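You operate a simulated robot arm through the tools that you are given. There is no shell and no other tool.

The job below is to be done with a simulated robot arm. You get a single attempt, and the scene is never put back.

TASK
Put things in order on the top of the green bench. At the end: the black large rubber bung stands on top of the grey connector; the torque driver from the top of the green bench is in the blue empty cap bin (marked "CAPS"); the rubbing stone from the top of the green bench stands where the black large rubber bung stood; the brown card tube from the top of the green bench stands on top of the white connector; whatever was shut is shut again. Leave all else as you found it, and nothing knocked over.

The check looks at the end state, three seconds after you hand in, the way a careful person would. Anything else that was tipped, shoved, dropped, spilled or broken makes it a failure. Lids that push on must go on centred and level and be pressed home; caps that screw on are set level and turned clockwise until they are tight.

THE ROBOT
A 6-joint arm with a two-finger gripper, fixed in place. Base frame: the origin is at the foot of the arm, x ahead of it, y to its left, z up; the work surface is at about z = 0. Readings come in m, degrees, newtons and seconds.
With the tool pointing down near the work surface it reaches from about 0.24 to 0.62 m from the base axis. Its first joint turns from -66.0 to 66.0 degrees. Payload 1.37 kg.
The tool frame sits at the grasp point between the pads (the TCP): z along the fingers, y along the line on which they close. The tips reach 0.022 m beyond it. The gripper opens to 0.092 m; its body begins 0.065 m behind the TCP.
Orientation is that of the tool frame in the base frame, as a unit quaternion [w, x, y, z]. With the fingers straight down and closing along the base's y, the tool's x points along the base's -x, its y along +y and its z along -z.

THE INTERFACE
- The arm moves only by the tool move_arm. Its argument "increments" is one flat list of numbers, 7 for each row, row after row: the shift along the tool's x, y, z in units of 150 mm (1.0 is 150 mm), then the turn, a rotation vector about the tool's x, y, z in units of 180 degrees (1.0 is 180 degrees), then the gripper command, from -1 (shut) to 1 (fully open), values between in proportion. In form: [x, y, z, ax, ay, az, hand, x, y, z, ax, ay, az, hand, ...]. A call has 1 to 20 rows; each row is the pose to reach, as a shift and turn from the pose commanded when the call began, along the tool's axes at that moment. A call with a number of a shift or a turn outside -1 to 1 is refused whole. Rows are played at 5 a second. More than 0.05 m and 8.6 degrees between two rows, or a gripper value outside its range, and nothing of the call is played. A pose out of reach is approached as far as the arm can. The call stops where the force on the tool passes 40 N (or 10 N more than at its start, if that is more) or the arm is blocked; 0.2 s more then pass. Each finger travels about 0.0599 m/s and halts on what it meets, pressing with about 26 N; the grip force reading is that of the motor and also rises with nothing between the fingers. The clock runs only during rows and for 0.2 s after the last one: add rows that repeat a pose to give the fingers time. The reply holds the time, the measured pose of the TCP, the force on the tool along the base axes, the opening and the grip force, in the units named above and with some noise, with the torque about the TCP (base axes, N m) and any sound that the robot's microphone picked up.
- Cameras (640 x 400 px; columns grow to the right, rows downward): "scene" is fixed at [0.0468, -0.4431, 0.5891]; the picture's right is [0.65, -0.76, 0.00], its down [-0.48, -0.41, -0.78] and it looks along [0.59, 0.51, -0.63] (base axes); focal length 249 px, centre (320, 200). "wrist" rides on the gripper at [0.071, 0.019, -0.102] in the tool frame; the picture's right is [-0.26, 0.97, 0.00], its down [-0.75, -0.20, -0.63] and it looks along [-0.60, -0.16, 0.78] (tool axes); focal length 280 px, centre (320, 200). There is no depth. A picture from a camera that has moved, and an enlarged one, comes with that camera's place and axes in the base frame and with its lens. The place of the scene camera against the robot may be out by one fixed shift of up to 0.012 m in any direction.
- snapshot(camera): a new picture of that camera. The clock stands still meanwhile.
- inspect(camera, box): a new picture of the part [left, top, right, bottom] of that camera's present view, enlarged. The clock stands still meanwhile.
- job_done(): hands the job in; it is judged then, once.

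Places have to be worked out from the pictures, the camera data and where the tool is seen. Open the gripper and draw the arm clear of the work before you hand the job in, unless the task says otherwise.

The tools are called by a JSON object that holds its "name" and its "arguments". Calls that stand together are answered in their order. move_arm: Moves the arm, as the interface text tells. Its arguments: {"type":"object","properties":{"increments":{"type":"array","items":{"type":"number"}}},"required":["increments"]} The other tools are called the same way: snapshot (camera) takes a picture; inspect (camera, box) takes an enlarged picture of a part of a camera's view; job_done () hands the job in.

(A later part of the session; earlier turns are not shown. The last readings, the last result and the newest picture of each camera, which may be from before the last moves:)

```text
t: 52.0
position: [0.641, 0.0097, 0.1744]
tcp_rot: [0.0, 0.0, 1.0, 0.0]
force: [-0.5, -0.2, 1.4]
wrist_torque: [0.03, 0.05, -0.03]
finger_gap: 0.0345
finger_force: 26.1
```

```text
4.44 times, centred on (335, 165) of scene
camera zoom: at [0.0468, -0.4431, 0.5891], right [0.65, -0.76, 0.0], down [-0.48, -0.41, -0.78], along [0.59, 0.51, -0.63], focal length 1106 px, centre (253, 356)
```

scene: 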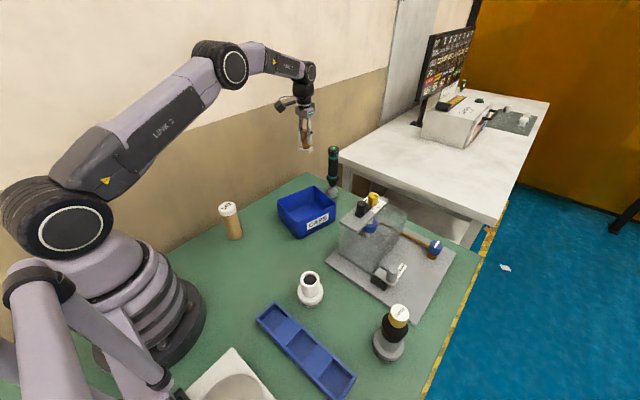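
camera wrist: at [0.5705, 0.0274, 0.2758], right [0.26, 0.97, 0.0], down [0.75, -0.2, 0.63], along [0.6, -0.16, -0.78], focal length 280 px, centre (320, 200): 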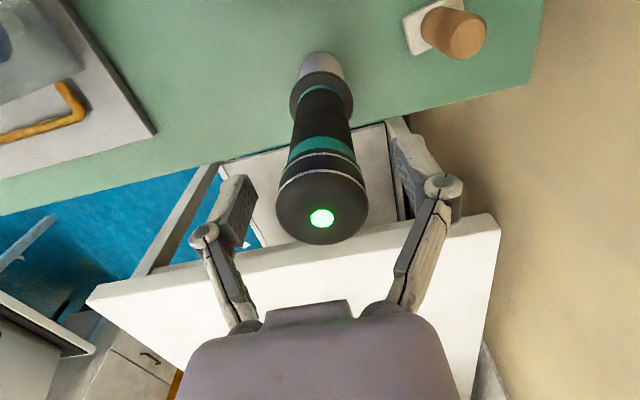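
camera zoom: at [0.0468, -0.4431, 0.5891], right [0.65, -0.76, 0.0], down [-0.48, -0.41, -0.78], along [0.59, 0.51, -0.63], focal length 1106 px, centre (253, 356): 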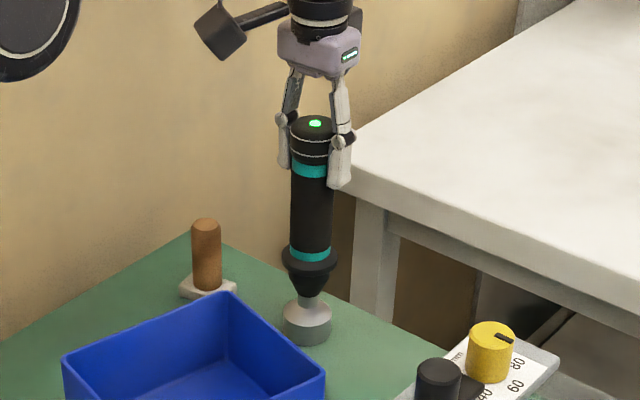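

The pads now hold the cap (34.5 mm). Lifting while easing slightly inward to stay within reach, then moving over the bin.

{"name": "move_arm", "arguments": {"increments": [0.005, 0, -0.05, 0, 0, 0, -1, 0.03, 0, -0.15, 0, 0, 0, -1, 0.07, 0, -0.27, 0, 0, 0, -1, 0.11, 0, -0.4, 0, 0, 0, -1, 0.15, 0, -0.52, 0, 0, 0, -1, 0.2, 0, -0.64, 0, 0, 0, -1, 0.23, 0, -0.73, 0, 0, 0, -1, 0.23, 0, -0.73, 0, 0, 0, -1]}}

{"name": "snapshot", "arguments": {"camera": "wrist"}}

{"name": "inspect", "arguments": {"camera": "scene", "box": [240, 80, 400, 240]}}

```text
t: 53.8
position: [0.6052, 0.0081, 0.2827]
tcp_rot: [-0.001, 0.0, 1.0, -0.001]
force: [-0.3, 0.0, -5.2]
wrist_torque: [0.01, 0.0, 0.0]
finger_gap: 0.0346
finger_force: 25.7
```

```text
taken
camera wrist: at [0.5359, 0.0271, 0.3844], right [0.26, 0.96, 0.0], down [0.75, -0.2, 0.62], along [0.6, -0.16, -0.78], focal length 280 px, centre (320, 200)
```

wrist: 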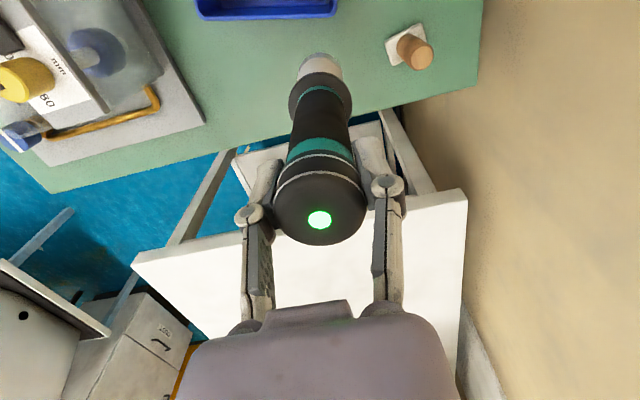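

```text
2.50 times, centred on (320, 160) of scene
camera zoom: at [0.0468, -0.4431, 0.5891], right [0.65, -0.76, 0.0], down [-0.48, -0.41, -0.78], along [0.59, 0.51, -0.63], focal length 622 px, centre (320, 300)
```

zoom: 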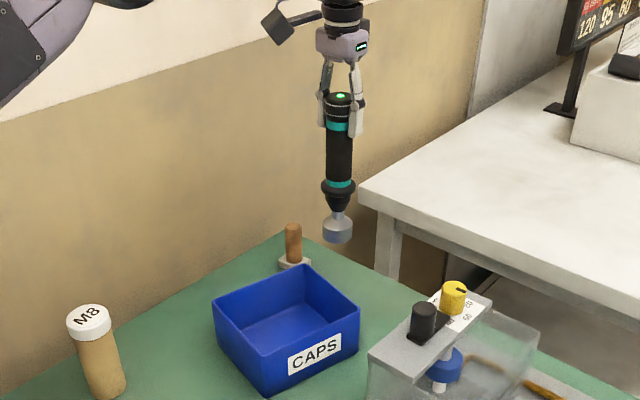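

The driver hangs vertical, with its bottom at about z 0.108, clear of the bin rim (0.07). Moving over the bin centre.

{"name": "move_arm", "arguments": {"increments": [0.16, -0.02, 0, 0, 0, 0, -1, 0.32, -0.05, 0, 0, 0, 0, -1, 0.48, -0.08, 0, 0, 0, 0, -1, 0.65, -0.1, 0, 0, 0, 0, -1, 0.808, -0.12, 0, 0, 0, 0, -1, 0.808, -0.12, 0, 0, 0, 0, -1]}}

{"name": "snapshot", "arguments": {"camera": "wrist"}}

{"name": "inspect", "arguments": {"camera": "scene", "box": [240, 100, 380, 250]}}

```text
t: 55.2
position: [0.4834, -0.0087, 0.284]
tcp_rot: [-0.001, 0.0, 1.0, 0.0]
force: [-0.5, 0.1, -5.6]
wrist_torque: [0.02, 0.01, -0.03]
finger_gap: 0.0345
finger_force: 26.3
```

```text
taken
camera wrist: at [0.415, 0.0099, 0.3863], right [0.26, 0.97, 0.0], down [0.75, -0.2, 0.63], along [0.6, -0.16, -0.78], focal length 280 px, centre (320, 200)
```

wrist: 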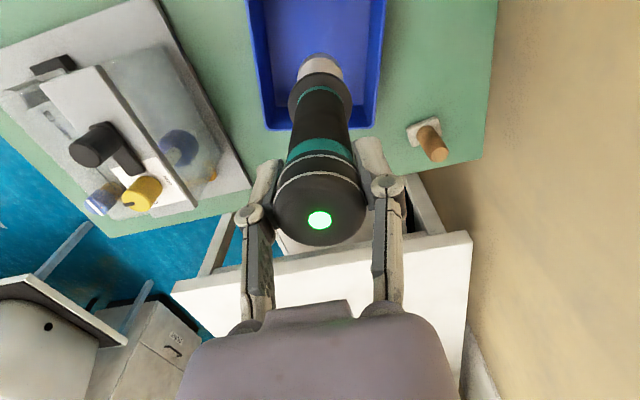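

```text
2.67 times, centred on (310, 175) of scene
camera zoom: at [0.0468, -0.4431, 0.5891], right [0.65, -0.76, 0.0], down [-0.48, -0.41, -0.78], along [0.59, 0.51, -0.63], focal length 664 px, centre (347, 267)
```

zoom: 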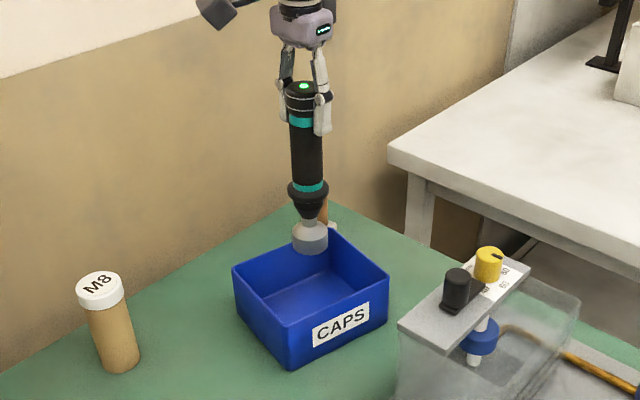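

The driver is over the bin centre with ample clearance to all walls. Lowering to about 25 mm above the bin floor.

{"name": "move_arm", "arguments": {"increments": [0, -0.005, 0.12, 0, 0, 0, -1, 0, -0.005, 0.25, 0, 0, 0, -1, 0, -0.005, 0.38, 0, 0, 0, -1, 0, -0.005, 0.5, 0, 0, 0, -1, 0, -0.005, 0.57, 0, 0, 0, -1, 0, -0.005, 0.57, 0, 0, 0, -1]}}

{"name": "snapshot", "arguments": {"camera": "wrist"}}

{"name": "inspect", "arguments": {"camera": "scene", "box": [240, 100, 380, 250]}}

```text
t: 56.6
position: [0.4847, -0.0113, 0.1974]
tcp_rot: [0.0, 0.0, 1.0, -0.001]
force: [-0.7, 0.0, -5.2]
wrist_torque: [-0.01, 0.0, 0.03]
finger_gap: 0.0342
finger_force: 26.1
```

```text
taken
camera wrist: at [0.4153, 0.0079, 0.2993], right [0.26, 0.97, 0.0], down [0.75, -0.2, 0.62], along [0.6, -0.16, -0.78], focal length 280 px, centre (320, 200)
```

wrist: 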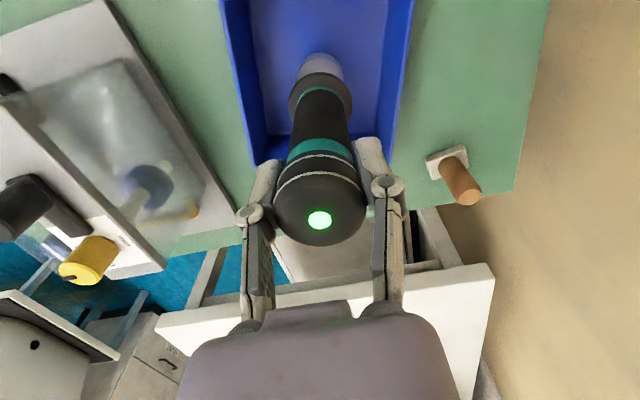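

```text
2.67 times, centred on (310, 175) of scene
camera zoom: at [0.0468, -0.4431, 0.5891], right [0.65, -0.76, 0.0], down [-0.48, -0.41, -0.78], along [0.59, 0.51, -0.63], focal length 664 px, centre (347, 267)
```

zoom: 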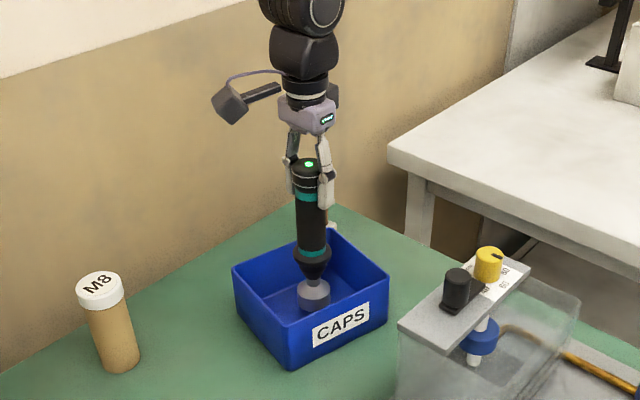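

{"name": "move_arm", "arguments": {"increments": [0, 0, 0.035, 0, 0, 0, -1, 0, 0, 0.07, 0, 0, 0, -1, 0, 0, 0.1, 0, 0, 0, -1, 0, 0, 0.1, 0, 0, 0, -1]}}

```text
t: 57.6
position: [0.4845, -0.0099, 0.183]
tcp_rot: [0.0, 0.0, 1.0, 0.0]
force: [0.2, -0.1, -5.5]
wrist_torque: [0.02, 0.04, -0.02]
finger_gap: 0.0343
finger_force: 25.9
```

Still hanging freely (-5.5 N). Lowering in 1 mm steps towards the bin floor.

{"name": "move_arm", "arguments": {"increments": [0, 0, 0.0067, 0, 0, 0, -1, 0, 0, 0.0133, 0, 0, 0, -1, 0, 0, 0.02, 0, 0, 0, -1, 0, 0, 0.02, 0, 0, 0, -1]}}

```text
t: 58.6
position: [0.4846, -0.0092, 0.1793]
tcp_rot: [0.0, 0.0, 1.0, 0.0]
force: [-3.3, 2.1, 7.0]
wrist_torque: [0.08, 0.38, -0.09]
finger_gap: 0.0347
finger_force: 25.7
```

The driver has landed on the bin floor. I'll relieve the load slightly and check that it's upright before releasing.

{"name": "move_arm", "arguments": {"increments": [0, 0, -0.002, 0, 0, 0, -1, 0, 0, -0.002, 0, 0, 0, -1]}}

{"name": "inspect", "arguments": {"camera": "scene", "box": [270, 120, 360, 250]}}

{"name": "snapshot", "arguments": {"camera": "wrist"}}

```text
t: 59.2
position: [0.4838, -0.0084, 0.1808]
tcp_rot: [0.001, 0.0, 1.0, 0.0]
force: [-2.2, 1.3, 10.3]
wrist_torque: [-0.09, 0.35, -0.08]
finger_gap: 0.0345
finger_force: 26.5
```

```text
3.08 times, centred on (315, 185) of scene
camera zoom: at [0.0467, -0.4431, 0.5891], right [0.65, -0.76, 0.0], down [-0.48, -0.41, -0.78], along [0.59, 0.51, -0.63], focal length 766 px, centre (335, 246)
```

zoom: 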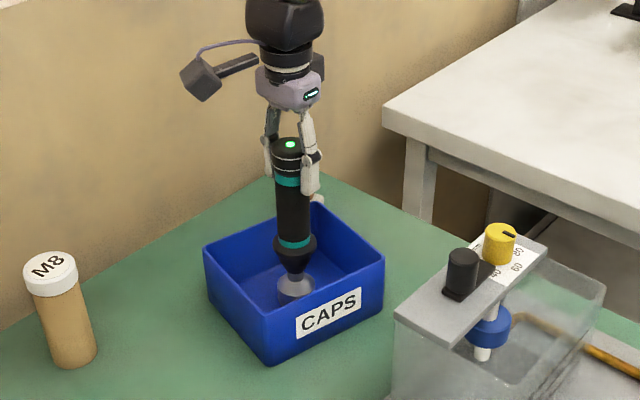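

```text
taken
camera wrist: at [0.4143, 0.0094, 0.2817], right [0.26, 0.97, 0.0], down [0.75, -0.2, 0.63], along [0.6, -0.16, -0.78], focal length 280 px, centre (320, 200)
```

wrist: 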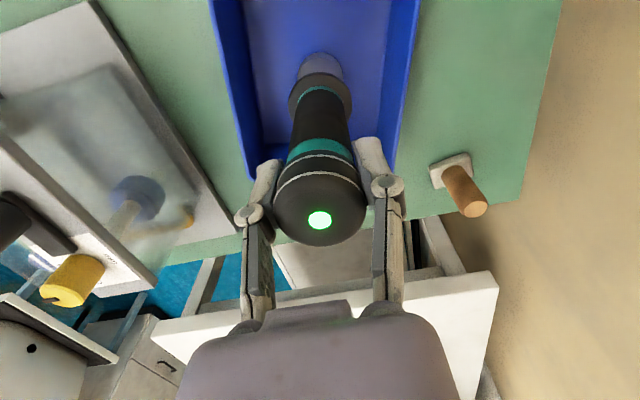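

{"name": "move_arm", "arguments": {"increments": [0, 0, -0.003, 0, 0, 0, -1, 0, 0, -0.005, 0, 0, 0, -1, 0, 0, -0.005, 0, 0, 0, -1]}}

```text
t: 60.0
position: [0.4837, -0.0078, 0.1787]
tcp_rot: [-0.001, 0.001, 1.0, 0.0]
force: [0.1, 0.6, -5.3]
wrist_torque: [0.02, 0.0, -0.04]
finger_gap: 0.0346
finger_force: 25.8
```

It's just lifted off by under 1 mm. Lowering 0.4 mm so it barely rests, then releasing slowly.

{"name": "move_arm", "arguments": {"increments": [0, 0, 0.003, 0, 0, 0, -1, 0, 0, 0.003, 0, 0, 0, -1]}}

```text
t: 60.6
position: [0.4842, -0.0086, 0.18]
tcp_rot: [0.001, 0.0, 1.0, 0.0]
force: [0.6, -0.3, -5.3]
wrist_torque: [-0.05, -0.01, 0.0]
finger_gap: 0.0346
finger_force: 25.6
```

{"name": "move_arm", "arguments": {"increments": [0, 0, 0.002, 0, 0, 0, -1, 0, 0, 0.002, 0, 0, 0, -1]}}

```text
t: 61.2
position: [0.4837, -0.0082, 0.1809]
tcp_rot: [0.0, 0.0, 1.0, 0.001]
force: [-0.3, -0.3, -5.1]
wrist_torque: [-0.01, 0.0, -0.01]
finger_gap: 0.0344
finger_force: 25.9
```

{"name": "move_arm", "arguments": {"increments": [0, 0, 0.002, 0, 0, 0, -1, 0, 0, 0.003, 0, 0, 0, -1, 0, 0, 0.003, 0, 0, 0, -1]}}

```text
t: 62.0
position: [0.4839, -0.0092, 0.1787]
tcp_rot: [0.0, 0.001, 1.0, 0.0]
force: [0.5, 1.2, -1.8]
wrist_torque: [0.13, 0.04, 0.02]
finger_gap: 0.0342
finger_force: 26.3
```

The load is nearly neutral (-1.8 N), so the driver rests on the floor with little preload. Releasing slowly.

{"name": "move_arm", "arguments": {"increments": [0, 0, 0, 0, 0, 0, -0.22, 0, 0, 0, 0, 0, 0, -0.15, 0, 0, 0, 0, 0, 0, 0, 0, 0, 0, 0, 0, 0, 0.2, 0, 0, 0, 0, 0, 0, 0.4, 0, 0, 0, 0, 0, 0, 0.4]}}

{"name": "snapshot", "arguments": {"camera": "wrist"}}

{"name": "inspect", "arguments": {"camera": "scene", "box": [270, 120, 360, 250]}}

```text
t: 63.4
position: [0.4835, -0.0102, 0.1804]
tcp_rot: [0.0, -0.001, 1.0, 0.0]
force: [0.0, 0.5, 0.3]
wrist_torque: [0.0, 0.02, 0.01]
finger_gap: 0.0644
finger_force: 0.1
```

```text
taken
camera wrist: at [0.4142, 0.0088, 0.2818], right [0.26, 0.97, 0.0], down [0.75, -0.2, 0.63], along [0.6, -0.16, -0.78], focal length 280 px, centre (320, 200)
```

wrist: 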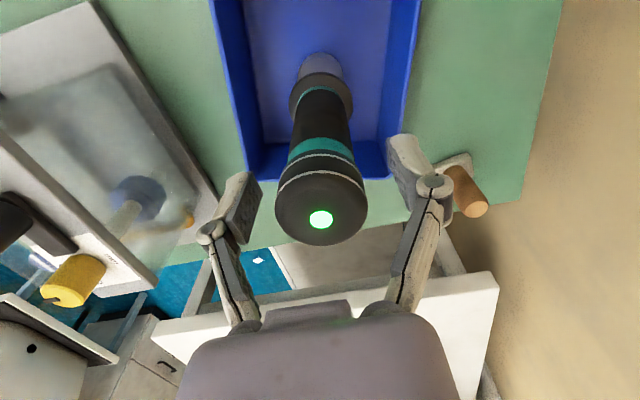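

```text
3.08 times, centred on (315, 185) of scene
camera zoom: at [0.0468, -0.4431, 0.5891], right [0.65, -0.76, 0.0], down [-0.48, -0.41, -0.78], along [0.59, 0.51, -0.63], focal length 766 px, centre (335, 246)
```

zoom: 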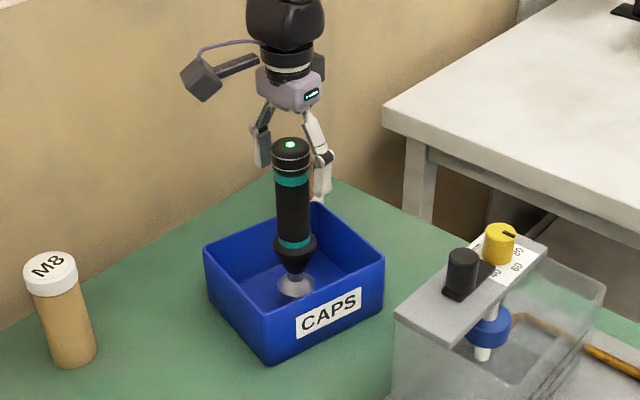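

The driver stands upright in the bin. I'll raise straight clear of it, then move towards the tube side for a look.

{"name": "move_arm", "arguments": {"increments": [0, 0, -0.1, 0, 0, 0, 0.4, 0, 0, -0.3, 0, 0, 0, 0.4, 0, 0, -0.55, 0, 0, 0, 0.4, 0, 0, -0.7, 0, 0, 0, 0.5, 0, 0, -0.7, 0, 0, 0, 0.6]}}

{"name": "move_arm", "arguments": {"increments": [0.1, 0.2, 0, 0, 0, 0, 0.6, 0.2, 0.4, 0, 0, 0, 0, 0.6, 0.3, 0.6, 0, 0, 0, 0, 0.6, 0.45, 0.8, 0, 0, 0, 0, 0.6, 0.6, 0.8, 0, 0, 0, 0, 0.6, 0.6, 0.8, 0, 0, 0, 0, 0.6]}}

{"name": "snapshot", "arguments": {"camera": "wrist"}}

{"name": "snapshot", "arguments": {"camera": "scene"}}

```text
t: 64.6
position: [0.4825, -0.0096, 0.2858]
tcp_rot: [-0.001, 0.0, 1.0, -0.001]
force: [-0.3, -0.5, -1.1]
wrist_torque: [-0.03, -0.02, -0.01]
finger_gap: 0.0738
finger_force: 0.0
```

```text
t: 66.0
position: [0.3938, 0.1106, 0.2853]
tcp_rot: [0.0, 0.0, 1.0, 0.001]
force: [0.0, -0.6, 0.2]
wrist_torque: [0.03, -0.01, -0.01]
finger_gap: 0.0737
finger_force: 0.0
```

```text
taken
camera wrist: at [0.3239, 0.1298, 0.3865], right [0.26, 0.96, 0.0], down [0.75, -0.2, 0.63], along [0.6, -0.16, -0.78], focal length 280 px, centre (320, 200)
```

wrist: 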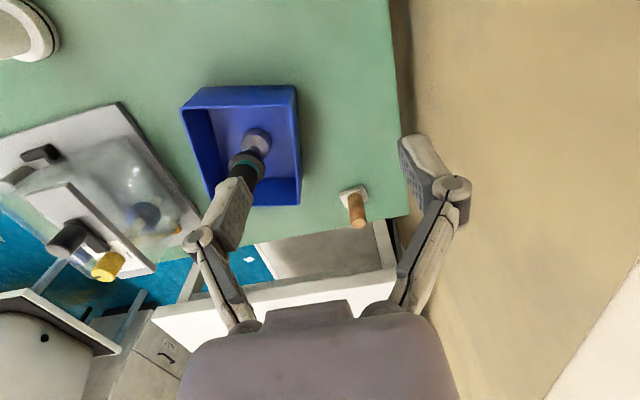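

```text
taken
```

scene: 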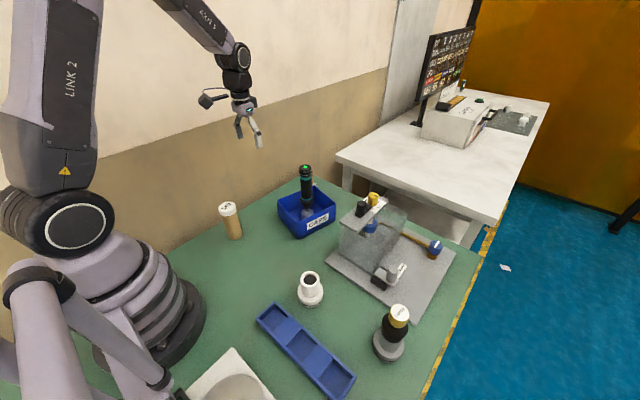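

The driver is upright in the bin. Moving over the tube to localise it with the wrist camera.

{"name": "move_arm", "arguments": {"increments": [0.2, -0.04, 0, 0, 0, 0, 0.6, 0.4, -0.08, 0, 0, 0, 0, 0.6, 0.6, -0.12, 0, 0, 0, 0, 0.6, 0.6, -0.12, 0, 0, 0, 0, 0.6]}}

{"name": "snapshot", "arguments": {"camera": "wrist"}}

{"name": "inspect", "arguments": {"camera": "wrist", "box": [270, 0, 400, 120]}}

```text
t: 67.0
position: [0.3042, 0.0915, 0.2851]
tcp_rot: [0.001, 0.001, 1.0, 0.0]
force: [-0.1, -0.1, 0.4]
wrist_torque: [-0.04, 0.0, 0.02]
finger_gap: 0.0736
finger_force: 0.1
```

```text
taken
camera wrist: at [0.2342, 0.1108, 0.3868], right [0.26, 0.97, 0.0], down [0.75, -0.2, 0.62], along [0.6, -0.16, -0.78], focal length 280 px, centre (320, 200)
```

wrist: 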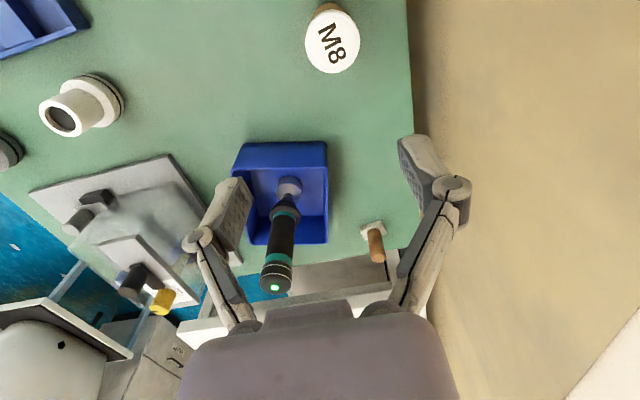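

```text
3.33 times, centred on (335, 60) of wrist
camera zoom: at [0.2342, 0.1108, 0.3868], right [0.26, 0.97, 0.0], down [0.75, -0.2, 0.62], along [0.6, -0.16, -0.78], focal length 935 px, centre (270, 667)
```

zoom: 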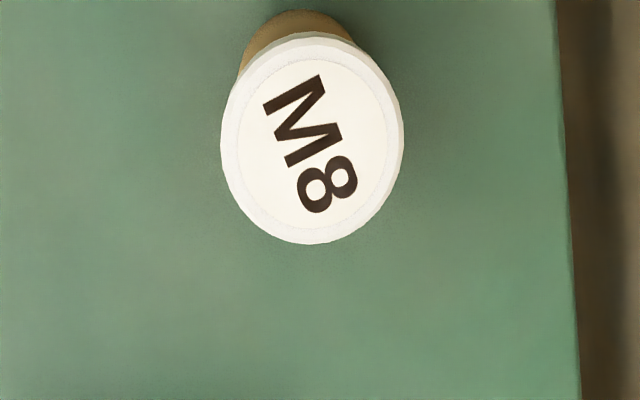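

The tube axis is at (0.2796, 0.1095), height about 0.123, with a cap wider than its body. With a vertical tool the finger links would foul the cap, so I'll tilt the gripper about 50° (palm outward) and grip the body below the cap. First I'll test the tilt up here in free space.

{"name": "move_arm", "arguments": {"increments": [0, 0, 0, 0, 0.04, 0, 0.6, 0, 0, 0, 0, 0.08, 0, 0.6, 0, 0, 0, 0, 0.12, 0, 0.6, 0, 0, 0, 0, 0.16, 0, 0.6, 0, 0, 0, 0, 0.2, 0, 0.6, 0, 0, 0, 0, 0.24, 0, 0.6, 0, 0, 0, 0, 0.278, 0, 0.6, 0, 0, 0, 0, 0.278, 0, 0.6]}}

{"name": "snapshot", "arguments": {"camera": "wrist"}}

{"name": "snapshot", "arguments": {"camera": "scene"}}

```text
t: 68.8
position: [0.3044, 0.0915, 0.285]
tcp_rot: [-0.423, 0.0, 0.906, 0.0]
force: [0.2, -0.2, 0.4]
wrist_torque: [0.0, -0.02, 0.0]
finger_gap: 0.0736
finger_force: 0.2
```

```text
taken
camera wrist: at [0.3382, 0.1108, 0.4043], right [0.17, 0.96, -0.2], down [0.96, -0.2, -0.18], along [-0.21, -0.16, -0.96], focal length 280 px, centre (320, 200)
```

wrist: 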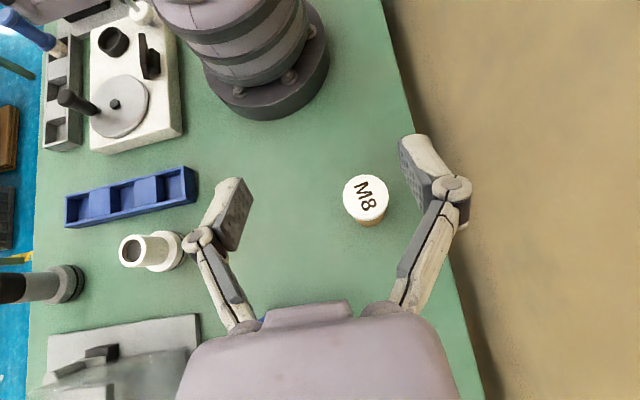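

```text
taken
```

scene: 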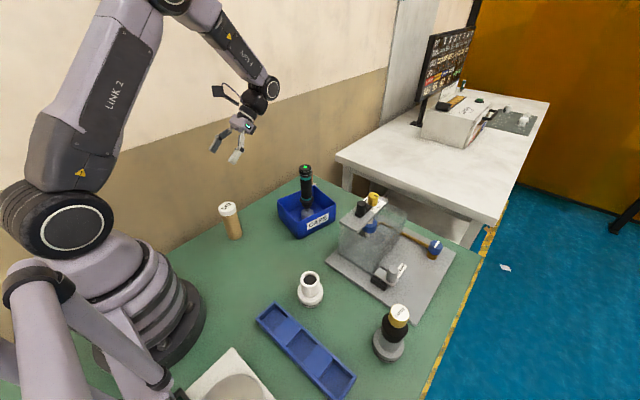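

The tilt is reachable, and this near-vertical camera view is useful. I'll zoom on the tube and the white connector from here to check positions.

{"name": "inspect", "arguments": {"camera": "wrist", "box": [325, 160, 405, 240]}}

{"name": "inspect", "arguments": {"camera": "wrist", "box": [105, 205, 205, 295]}}

```text
5.00 times, centred on (365, 200) of wrist
camera zoom: at [0.3382, 0.1108, 0.4043], right [0.17, 0.96, -0.2], down [0.96, -0.2, -0.18], along [-0.21, -0.16, -0.96], focal length 1402 px, centre (95, 200)
```

zoom: 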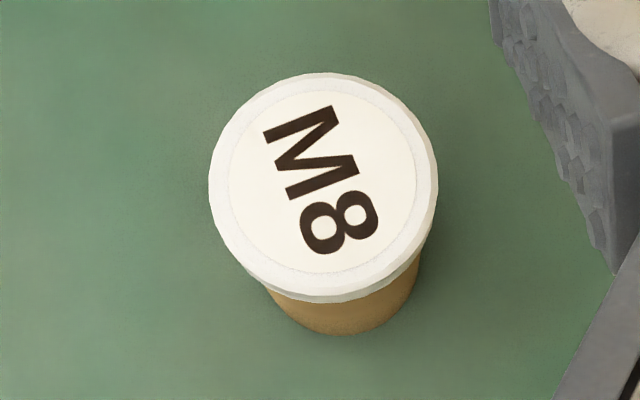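

```text
4.44 times, centred on (155, 250) of wrist
camera zoom: at [0.3382, 0.1108, 0.4043], right [0.17, 0.96, -0.2], down [0.96, -0.2, -0.18], along [-0.21, -0.16, -0.96], focal length 1246 px, centre (1053, -22)
```

zoom: 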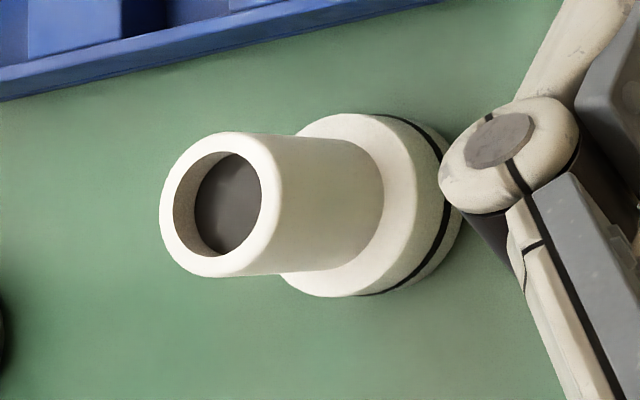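

Both views agree on the tube to a few millimetres: x between 0.280 and 0.2835, y about 0.110. I'll move down to the pre-grasp point, 12 cm back along the finger axis from the tube body.

{"name": "move_arm", "arguments": {"increments": [-0.175, 0.02, 0.05, 0, 0, 0, 0.413, -0.35, 0.04, 0.1, 0, 0, 0, 0.413, -0.525, 0.06, 0.16, 0, 0, 0, 0.413, -0.7, 0.08, 0.21, 0, 0, 0, 0.413, -0.7, 0.08, 0.21, 0, 0, 0, 0.413]}}

{"name": "snapshot", "arguments": {"camera": "wrist"}}

{"name": "snapshot", "arguments": {"camera": "scene"}}

```text
t: 70.0
position: [0.3493, 0.1074, 0.185]
tcp_rot: [-0.423, 0.0, 0.906, 0.0]
force: [-0.2, -0.8, 0.8]
wrist_torque: [0.0, 0.02, 0.02]
finger_gap: 0.0652
finger_force: 0.0
```

```text
taken
camera wrist: at [0.3825, 0.126, 0.3045], right [0.17, 0.97, -0.2], down [0.96, -0.2, -0.18], along [-0.21, -0.16, -0.96], focal length 280 px, centre (320, 200)
```

wrist: 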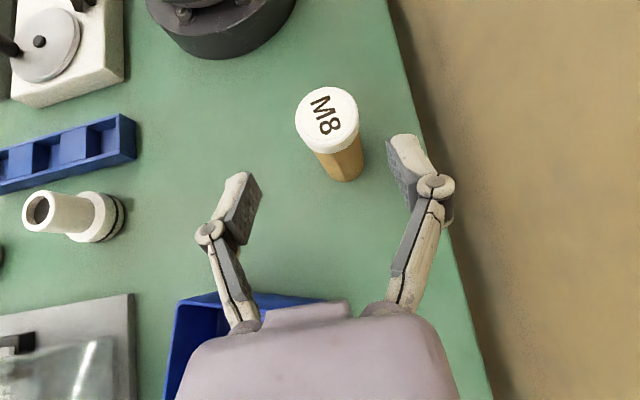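

```text
taken
```

scene: 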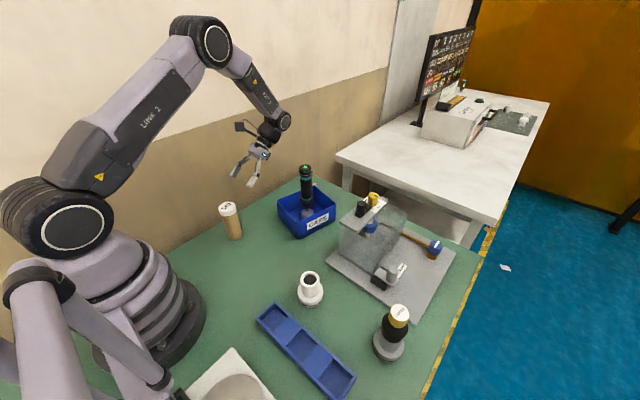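

Fitting all three views together, the tube top is at (0.2813, 0.1098, 0.112). Moving to the pre-grasp point.

{"name": "move_arm", "arguments": {"increments": [-0.14, 0.005, 0.05, 0, 0, 0, 0.413, -0.29, 0.01, 0.1, 0, 0, 0, 0.413, -0.433, 0.016, 0.156, 0, 0, 0, 0.413, -0.433, 0.016, 0.156, 0, 0, 0, 0.413]}}

{"name": "snapshot", "arguments": {"camera": "wrist"}}

{"name": "inspect", "arguments": {"camera": "scene", "box": [190, 120, 340, 260]}}

```text
t: 71.0
position: [0.3728, 0.1083, 0.1189]
tcp_rot: [-0.422, 0.0, 0.906, 0.0]
force: [0.6, 0.3, -0.5]
wrist_torque: [0.01, -0.01, -0.03]
finger_gap: 0.0648
finger_force: 0.2
```

```text
taken
camera wrist: at [0.4059, 0.1266, 0.2388], right [0.17, 0.97, -0.2], down [0.96, -0.2, -0.18], along [-0.21, -0.16, -0.96], focal length 280 px, centre (320, 200)
```

wrist: 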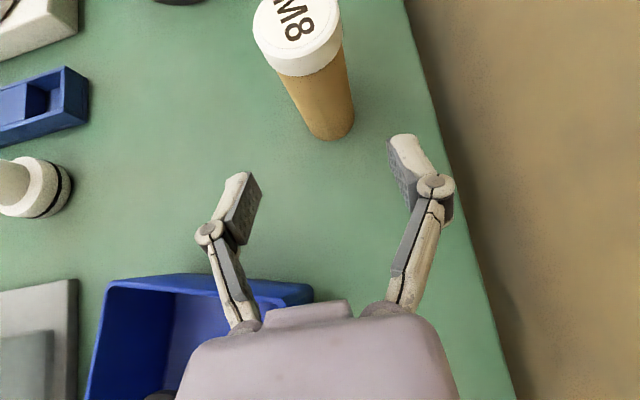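

```text
2.86 times, centred on (265, 190) of scene
camera zoom: at [0.0468, -0.4431, 0.5891], right [0.65, -0.76, 0.0], down [-0.48, -0.41, -0.78], along [0.59, 0.51, -0.63], focal length 711 px, centre (477, 229)
```

zoom: 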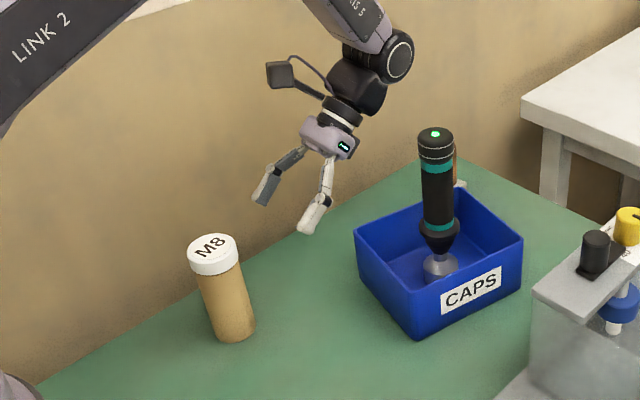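

Lined up. Advancing along the finger axis by 7 cm, then rechecking.

{"name": "move_arm", "arguments": {"increments": [0, 0.005, 0.12, 0, 0, 0, 0.413, 0, 0.005, 0.24, 0, 0, 0, 0.413, 0, 0.005, 0.36, 0, 0, 0, 0.413, 0, 0.005, 0.467, 0, 0, 0, 0.413, 0, 0.005, 0.467, 0, 0, 0, 0.413]}}

{"name": "snapshot", "arguments": {"camera": "wrist"}}

{"name": "inspect", "arguments": {"camera": "scene", "box": [190, 150, 310, 260]}}

```text
t: 72.2
position: [0.3176, 0.1077, 0.0747]
tcp_rot: [-0.423, 0.001, 0.906, 0.001]
force: [0.3, -0.5, 0.2]
wrist_torque: [0.01, 0.02, -0.01]
finger_gap: 0.0649
finger_force: 0.1
```

```text
taken
camera wrist: at [0.3509, 0.1267, 0.1936], right [0.17, 0.97, -0.2], down [0.96, -0.2, -0.18], along [-0.21, -0.16, -0.96], focal length 280 px, centre (320, 200)
```

wrist: 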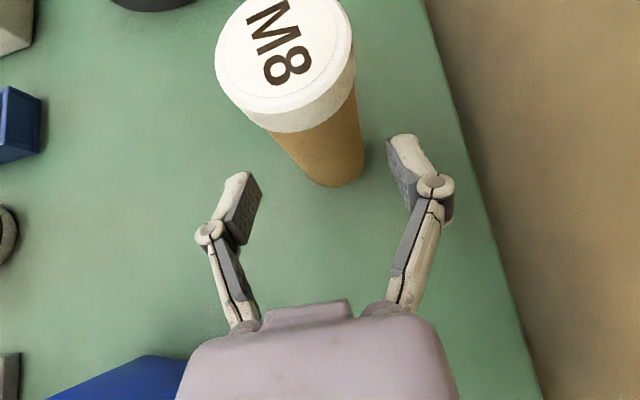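

```text
3.64 times, centred on (250, 205) of scene
camera zoom: at [0.0468, -0.4431, 0.5891], right [0.65, -0.76, 0.0], down [-0.48, -0.41, -0.78], along [0.59, 0.51, -0.63], focal length 905 px, centre (574, 182)
```

zoom: 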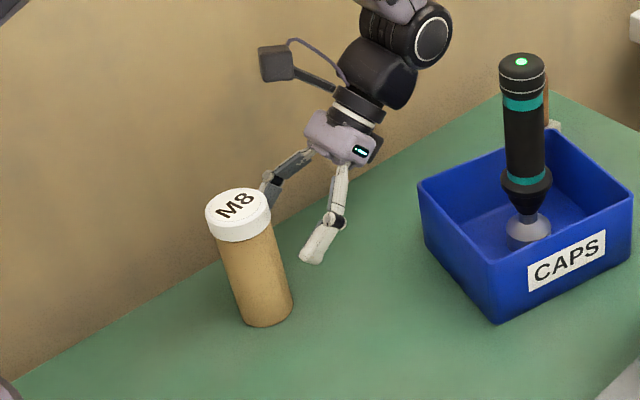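

{"name": "move_arm", "arguments": {"increments": [0, 0.013, 0.07, 0, 0, 0, 0.413, 0, 0.013, 0.14, 0, 0, 0, 0.413, 0, 0.013, 0.21, 0, 0, 0, 0.413, 0, 0.013, 0.21, 0, 0, 0, 0.413]}}

{"name": "snapshot", "arguments": {"camera": "wrist"}}

{"name": "inspect", "arguments": {"camera": "scene", "box": [190, 160, 300, 260]}}

```text
t: 73.2
position: [0.2937, 0.1092, 0.0539]
tcp_rot: [-0.422, -0.001, 0.907, -0.001]
force: [-0.3, 0.8, 0.5]
wrist_torque: [0.0, 0.01, -0.02]
finger_gap: 0.0649
finger_force: 0.1
```

```text
taken
camera wrist: at [0.3268, 0.1276, 0.1742], right [0.17, 0.96, -0.2], down [0.96, -0.2, -0.18], along [-0.21, -0.16, -0.96], focal length 280 px, centre (320, 200)
```

wrist: 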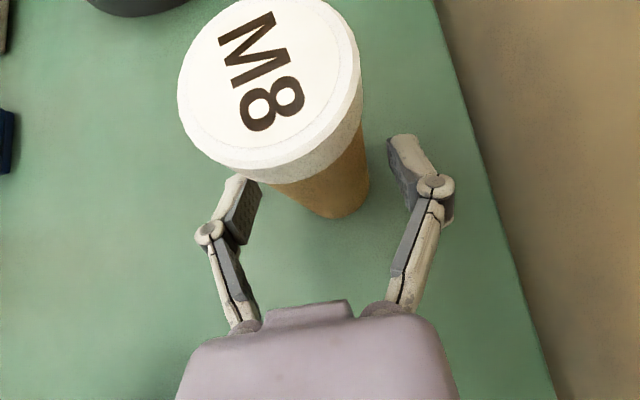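

```text
4.00 times, centred on (245, 210) of scene
camera zoom: at [0.0468, -0.4431, 0.5891], right [0.65, -0.76, 0.0], down [-0.48, -0.41, -0.78], along [0.59, 0.51, -0.63], focal length 996 px, centre (620, 160)
```

zoom: 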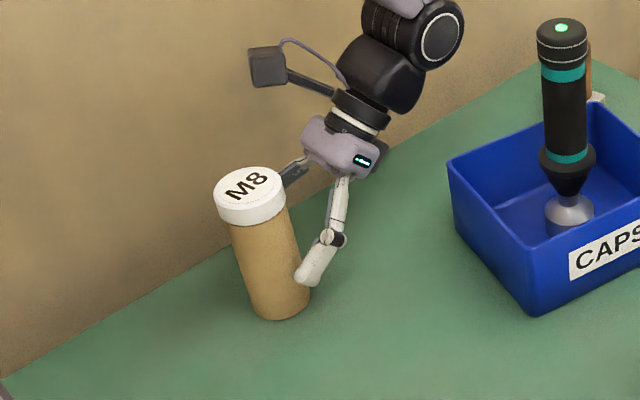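

Fingers are straddling the tube and the cap is clear of links and camera. Advancing the last 16 mm.

{"name": "move_arm", "arguments": {"increments": [0, 0.003, 0.05, 0, 0, 0, 0.413, 0, 0.003, 0.105, 0, 0, 0, 0.413, 0, 0.003, 0.105, 0, 0, 0, 0.413]}}

{"name": "snapshot", "arguments": {"camera": "wrist"}}

{"name": "inspect", "arguments": {"camera": "scene", "box": [200, 170, 290, 255]}}

```text
t: 74.0
position: [0.2821, 0.1104, 0.044]
tcp_rot: [-0.423, 0.0, 0.906, 0.0]
force: [0.1, 0.3, 0.2]
wrist_torque: [-0.02, -0.01, 0.02]
finger_gap: 0.0651
finger_force: 0.0
```

```text
taken
camera wrist: at [0.3155, 0.1287, 0.1639], right [0.17, 0.97, -0.2], down [0.96, -0.2, -0.18], along [-0.21, -0.16, -0.96], focal length 280 px, centre (320, 200)
```

wrist: 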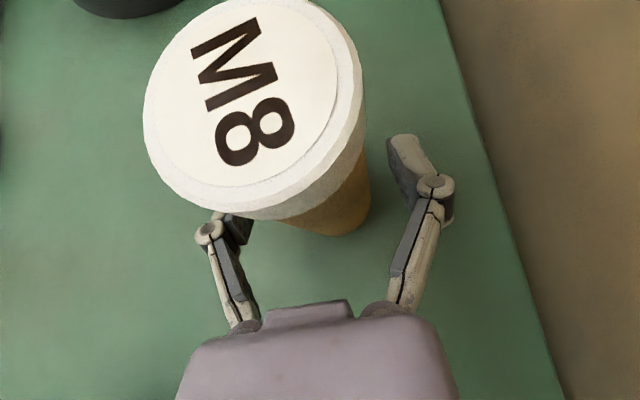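

```text
4.71 times, centred on (245, 212) of scene
camera zoom: at [0.0468, -0.4431, 0.5891], right [0.65, -0.76, 0.0], down [-0.48, -0.41, -0.78], along [0.59, 0.51, -0.63], focal length 1172 px, centre (673, 141)
```

zoom: 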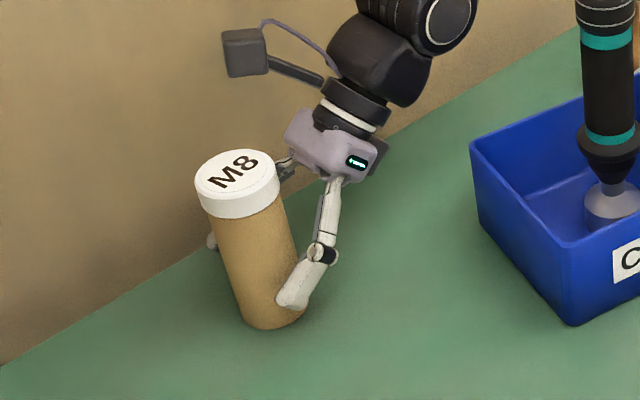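

The pads bracket the tube body well below the cap. Closing the grip.

{"name": "move_arm", "arguments": {"increments": [0, 0, 0, 0, 0, 0, 0.1, 0, 0, 0, 0, 0, 0, -0.1, 0, 0, 0, 0, 0, 0, -1, 0, 0, 0, 0, 0, 0, -1, 0, 0, 0, 0, 0, 0, -1]}}

{"name": "snapshot", "arguments": {"camera": "wrist"}}

{"name": "inspect", "arguments": {"camera": "scene", "box": [200, 170, 290, 255]}}

```text
t: 75.2
position: [0.2832, 0.11, 0.045]
tcp_rot: [-0.423, -0.001, 0.906, 0.0]
force: [1.0, -0.7, 3.5]
wrist_torque: [0.09, -0.04, -0.06]
finger_gap: 0.0417
finger_force: 25.9
```

```text
taken
camera wrist: at [0.3157, 0.1287, 0.1642], right [0.17, 0.97, -0.2], down [0.96, -0.2, -0.18], along [-0.21, -0.16, -0.96], focal length 280 px, centre (320, 200)
```

wrist: 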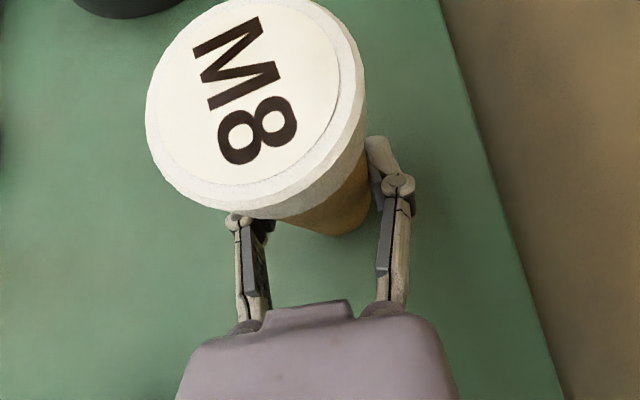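

```text
4.71 times, centred on (245, 212) of scene
camera zoom: at [0.0468, -0.4431, 0.5891], right [0.65, -0.76, 0.0], down [-0.48, -0.41, -0.78], along [0.59, 0.51, -0.63], focal length 1172 px, centre (673, 141)
```

zoom: 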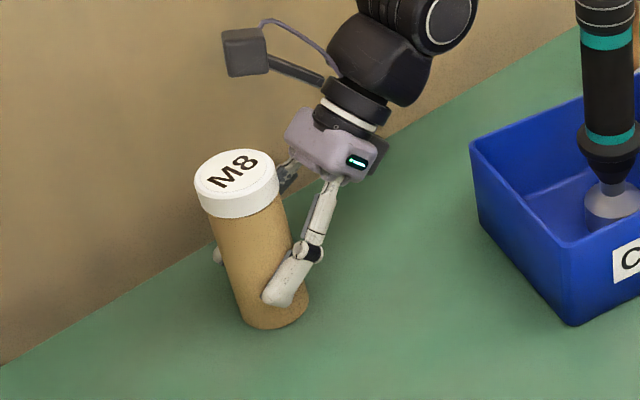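

Gripped at 41.7 mm on the body. Lifting 2 cm vertically as a test.

{"name": "move_arm", "arguments": {"increments": [0.0255, 0, -0.0214, 0, 0, 0, -1, 0.0511, 0, -0.0429, 0, 0, 0, -1, 0.1021, 0, -0.0857, 0, 0, 0, -1, 0.1021, 0, -0.0857, 0, 0, 0, -1]}}

{"name": "snapshot", "arguments": {"camera": "wrist"}}

{"name": "inspect", "arguments": {"camera": "scene", "box": [200, 150, 290, 255]}}

```text
t: 76.2
position: [0.2821, 0.1117, 0.064]
tcp_rot: [-0.422, 0.0, 0.907, 0.0]
force: [0.5, -1.5, -0.7]
wrist_torque: [0.03, 0.02, 0.03]
finger_gap: 0.0417
finger_force: 25.7
```

```text
taken
camera wrist: at [0.3147, 0.1292, 0.1838], right [0.17, 0.97, -0.2], down [0.96, -0.2, -0.18], along [-0.21, -0.16, -0.96], focal length 280 px, centre (320, 200)
```

wrist: 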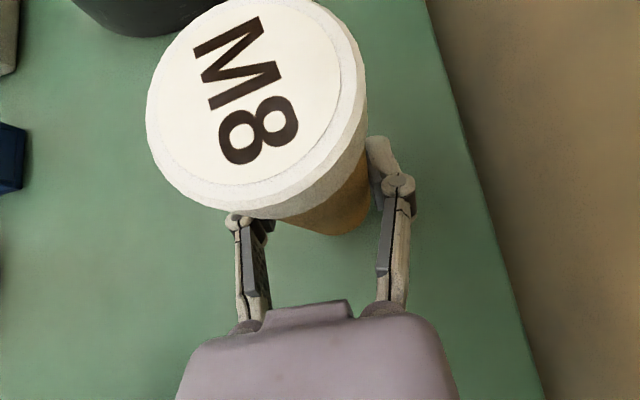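

```text
3.81 times, centred on (245, 202) of scene
camera zoom: at [0.0468, -0.4431, 0.5891], right [0.65, -0.76, 0.0], down [-0.48, -0.41, -0.78], along [0.59, 0.51, -0.63], focal length 948 px, centre (606, 190)
```

zoom: 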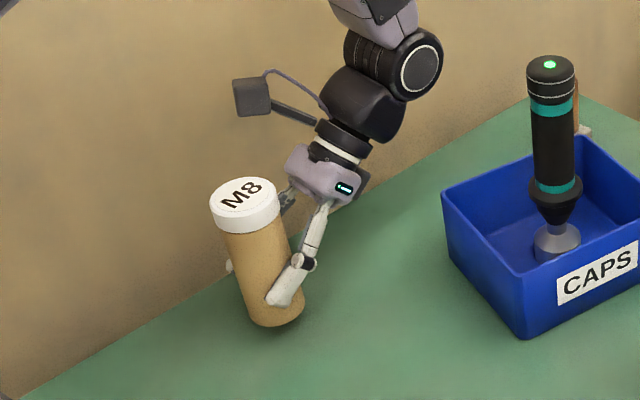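

The tube moves rigidly with the gripper and its cap is undisturbed. Lifting a further 19 cm before travelling across.

{"name": "move_arm", "arguments": {"increments": [0.15, 0, -0.126, 0, 0, 0, -1, 0.31, 0, -0.26, 0, 0, 0, -1, 0.47, 0, -0.394, 0, 0, 0, -1, 0.63, 0, -0.529, 0, 0, 0, -1, 0.8, 0, -0.671, 0, 0, 0, -1, 0.97, 0, -0.814, 0, 0, 0, -1, 0.97, 0, -0.814, 0, 0, 0, -1]}}

{"name": "snapshot", "arguments": {"camera": "scene"}}

```text
t: 77.8
position: [0.2834, 0.1083, 0.2535]
tcp_rot: [-0.423, 0.0, 0.906, 0.0]
force: [0.7, -0.2, -2.3]
wrist_torque: [-0.02, -0.01, -0.02]
finger_gap: 0.0419
finger_force: 26.2
```

```text
taken
```

scene: 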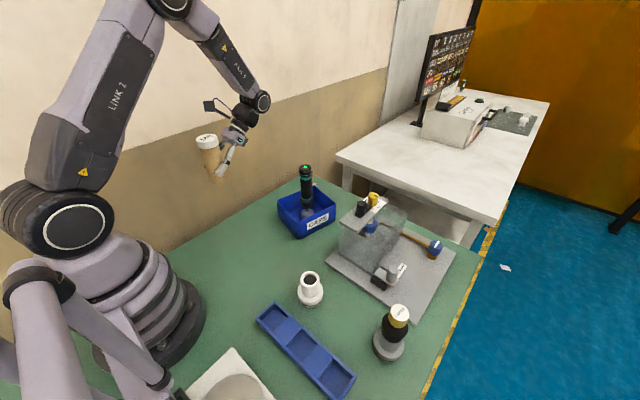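

Clear of everything. Moving along -y towards the white connector at this height.

{"name": "move_arm", "arguments": {"increments": [0, -0.2, 0, 0, 0, 0, -1, 0, -0.4, 0, 0, 0, 0, -1, 0, -0.6, 0, 0, 0, 0, -1, 0, -0.8, 0, 0, 0, 0, -1, 0, -1.0, 0, 0, 0, 0, -1]}}

{"name": "snapshot", "arguments": {"camera": "scene"}}

```text
t: 79.0
position: [0.2826, -0.0406, 0.2542]
tcp_rot: [-0.422, 0.001, 0.907, 0.0]
force: [0.2, 0.2, -0.9]
wrist_torque: [0.03, 0.0, 0.02]
finger_gap: 0.042
finger_force: 25.9
```

```text
taken
```

scene: 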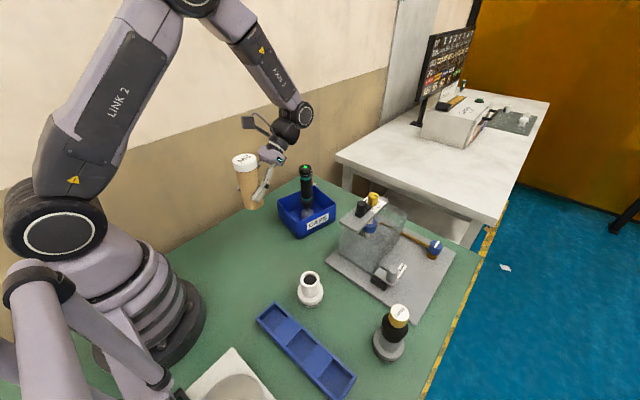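

{"name": "move_arm", "arguments": {"increments": [0, -0.2, 0, 0, 0, 0, -1, 0, -0.4, 0, 0, 0, 0, -1, 0, -0.6, 0, 0, 0, 0, -1, 0, -0.8, 0, 0, 0, 0, -1, 0, -1.0, 0, 0, 0, 0, -1]}}

{"name": "move_arm", "arguments": {"increments": [-0.003, -0.06, 0.002, 0, 0, 0, -1, -0.003, -0.12, 0.002, 0, 0, 0, -1, -0.003, -0.12, 0.002, 0, 0, 0, -1]}}

{"name": "snapshot", "arguments": {"camera": "scene"}}

{"name": "snapshot", "arguments": {"camera": "wrist"}}

```text
t: 80.2
position: [0.2818, -0.1885, 0.2541]
tcp_rot: [-0.422, 0.0, 0.907, 0.0]
force: [0.1, 0.7, -1.7]
wrist_torque: [0.0, -0.01, -0.04]
finger_gap: 0.042
finger_force: 25.7
```

```text
t: 81.0
position: [0.2815, -0.2078, 0.2523]
tcp_rot: [-0.423, 0.0, 0.906, -0.001]
force: [0.1, -0.2, -1.0]
wrist_torque: [0.0, 0.01, -0.04]
finger_gap: 0.0422
finger_force: 25.4
```

```text
taken
```

scene: 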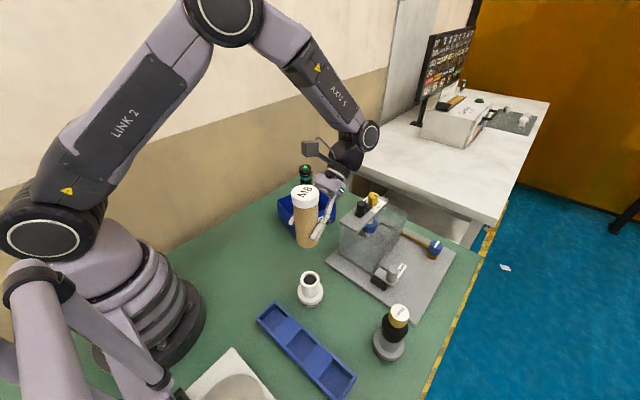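

```text
taken
camera wrist: at [0.3162, -0.1893, 0.3721], right [0.17, 0.97, -0.2], down [0.96, -0.2, -0.18], along [-0.21, -0.16, -0.96], focal length 280 px, centre (320, 200)
```

wrist: 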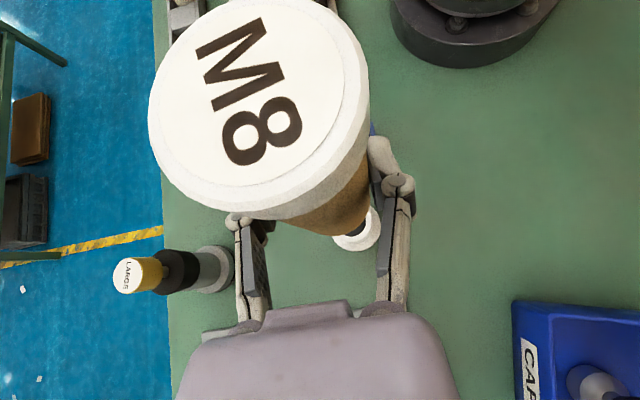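

Scene view shows the tube roughly above the white connector. Descending 10 cm vertically, leaving roughly a 3 cm gap, then checking alignment.

{"name": "move_arm", "arguments": {"increments": [-0.13, 0, 0.109, 0, 0, 0, -1, -0.26, 0, 0.218, 0, 0, 0, -1, -0.39, 0, 0.327, 0, 0, 0, -1, -0.511, 0, 0.429, 0, 0, 0, -1, -0.511, 0, 0.429, 0, 0, 0, -1]}}

{"name": "inspect", "arguments": {"camera": "scene", "box": [270, 210, 350, 310]}}

{"name": "snapshot", "arguments": {"camera": "wrist"}}

```text
t: 82.2
position: [0.2831, -0.2085, 0.1522]
tcp_rot: [-0.423, 0.0, 0.906, -0.001]
force: [-0.5, 0.5, -0.5]
wrist_torque: [-0.02, -0.02, 0.03]
finger_gap: 0.0415
finger_force: 25.4
```

```text
4.00 times, centred on (310, 260) of scene
camera zoom: at [0.0468, -0.4431, 0.5891], right [0.65, -0.76, 0.0], down [-0.48, -0.41, -0.78], along [0.59, 0.51, -0.63], focal length 996 px, centre (360, -40)
```

zoom: 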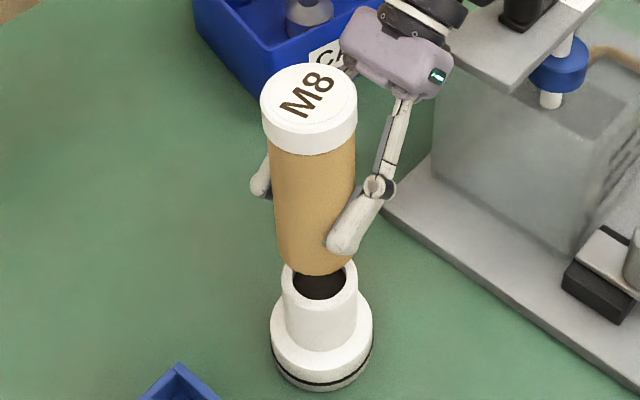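

```text
taken
camera wrist: at [0.3162, -0.1898, 0.2715], right [0.17, 0.96, -0.2], down [0.96, -0.2, -0.18], along [-0.21, -0.16, -0.96], focal length 280 px, centre (320, 200)
```

wrist: 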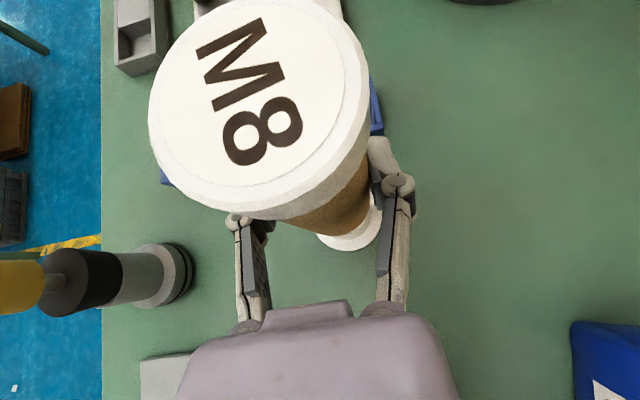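

{"name": "inspect", "arguments": {"camera": "scene", "box": [292, 255, 328, 300]}}

{"name": "inspect", "arguments": {"camera": "wrist", "box": [280, 170, 400, 270]}}

```text
8.89 times, centred on (310, 278) of scene
camera zoom: at [0.0468, -0.4431, 0.5891], right [0.65, -0.76, 0.0], down [-0.48, -0.41, -0.78], along [0.59, 0.51, -0.63], focal length 2213 px, centre (409, -489)
```

zoom: 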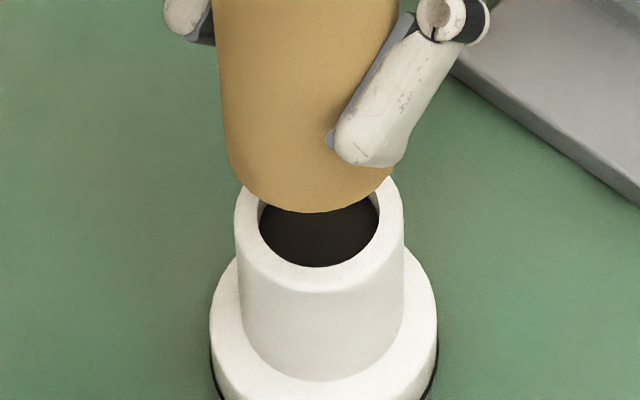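

```text
4.00 times, centred on (340, 220) of wrist
camera zoom: at [0.3162, -0.1898, 0.2715], right [0.17, 0.96, -0.2], down [0.96, -0.2, -0.18], along [-0.21, -0.16, -0.96], focal length 1122 px, centre (240, 120)
```

zoom: 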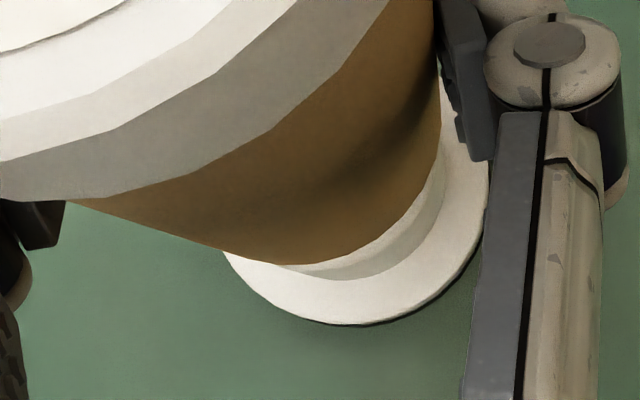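

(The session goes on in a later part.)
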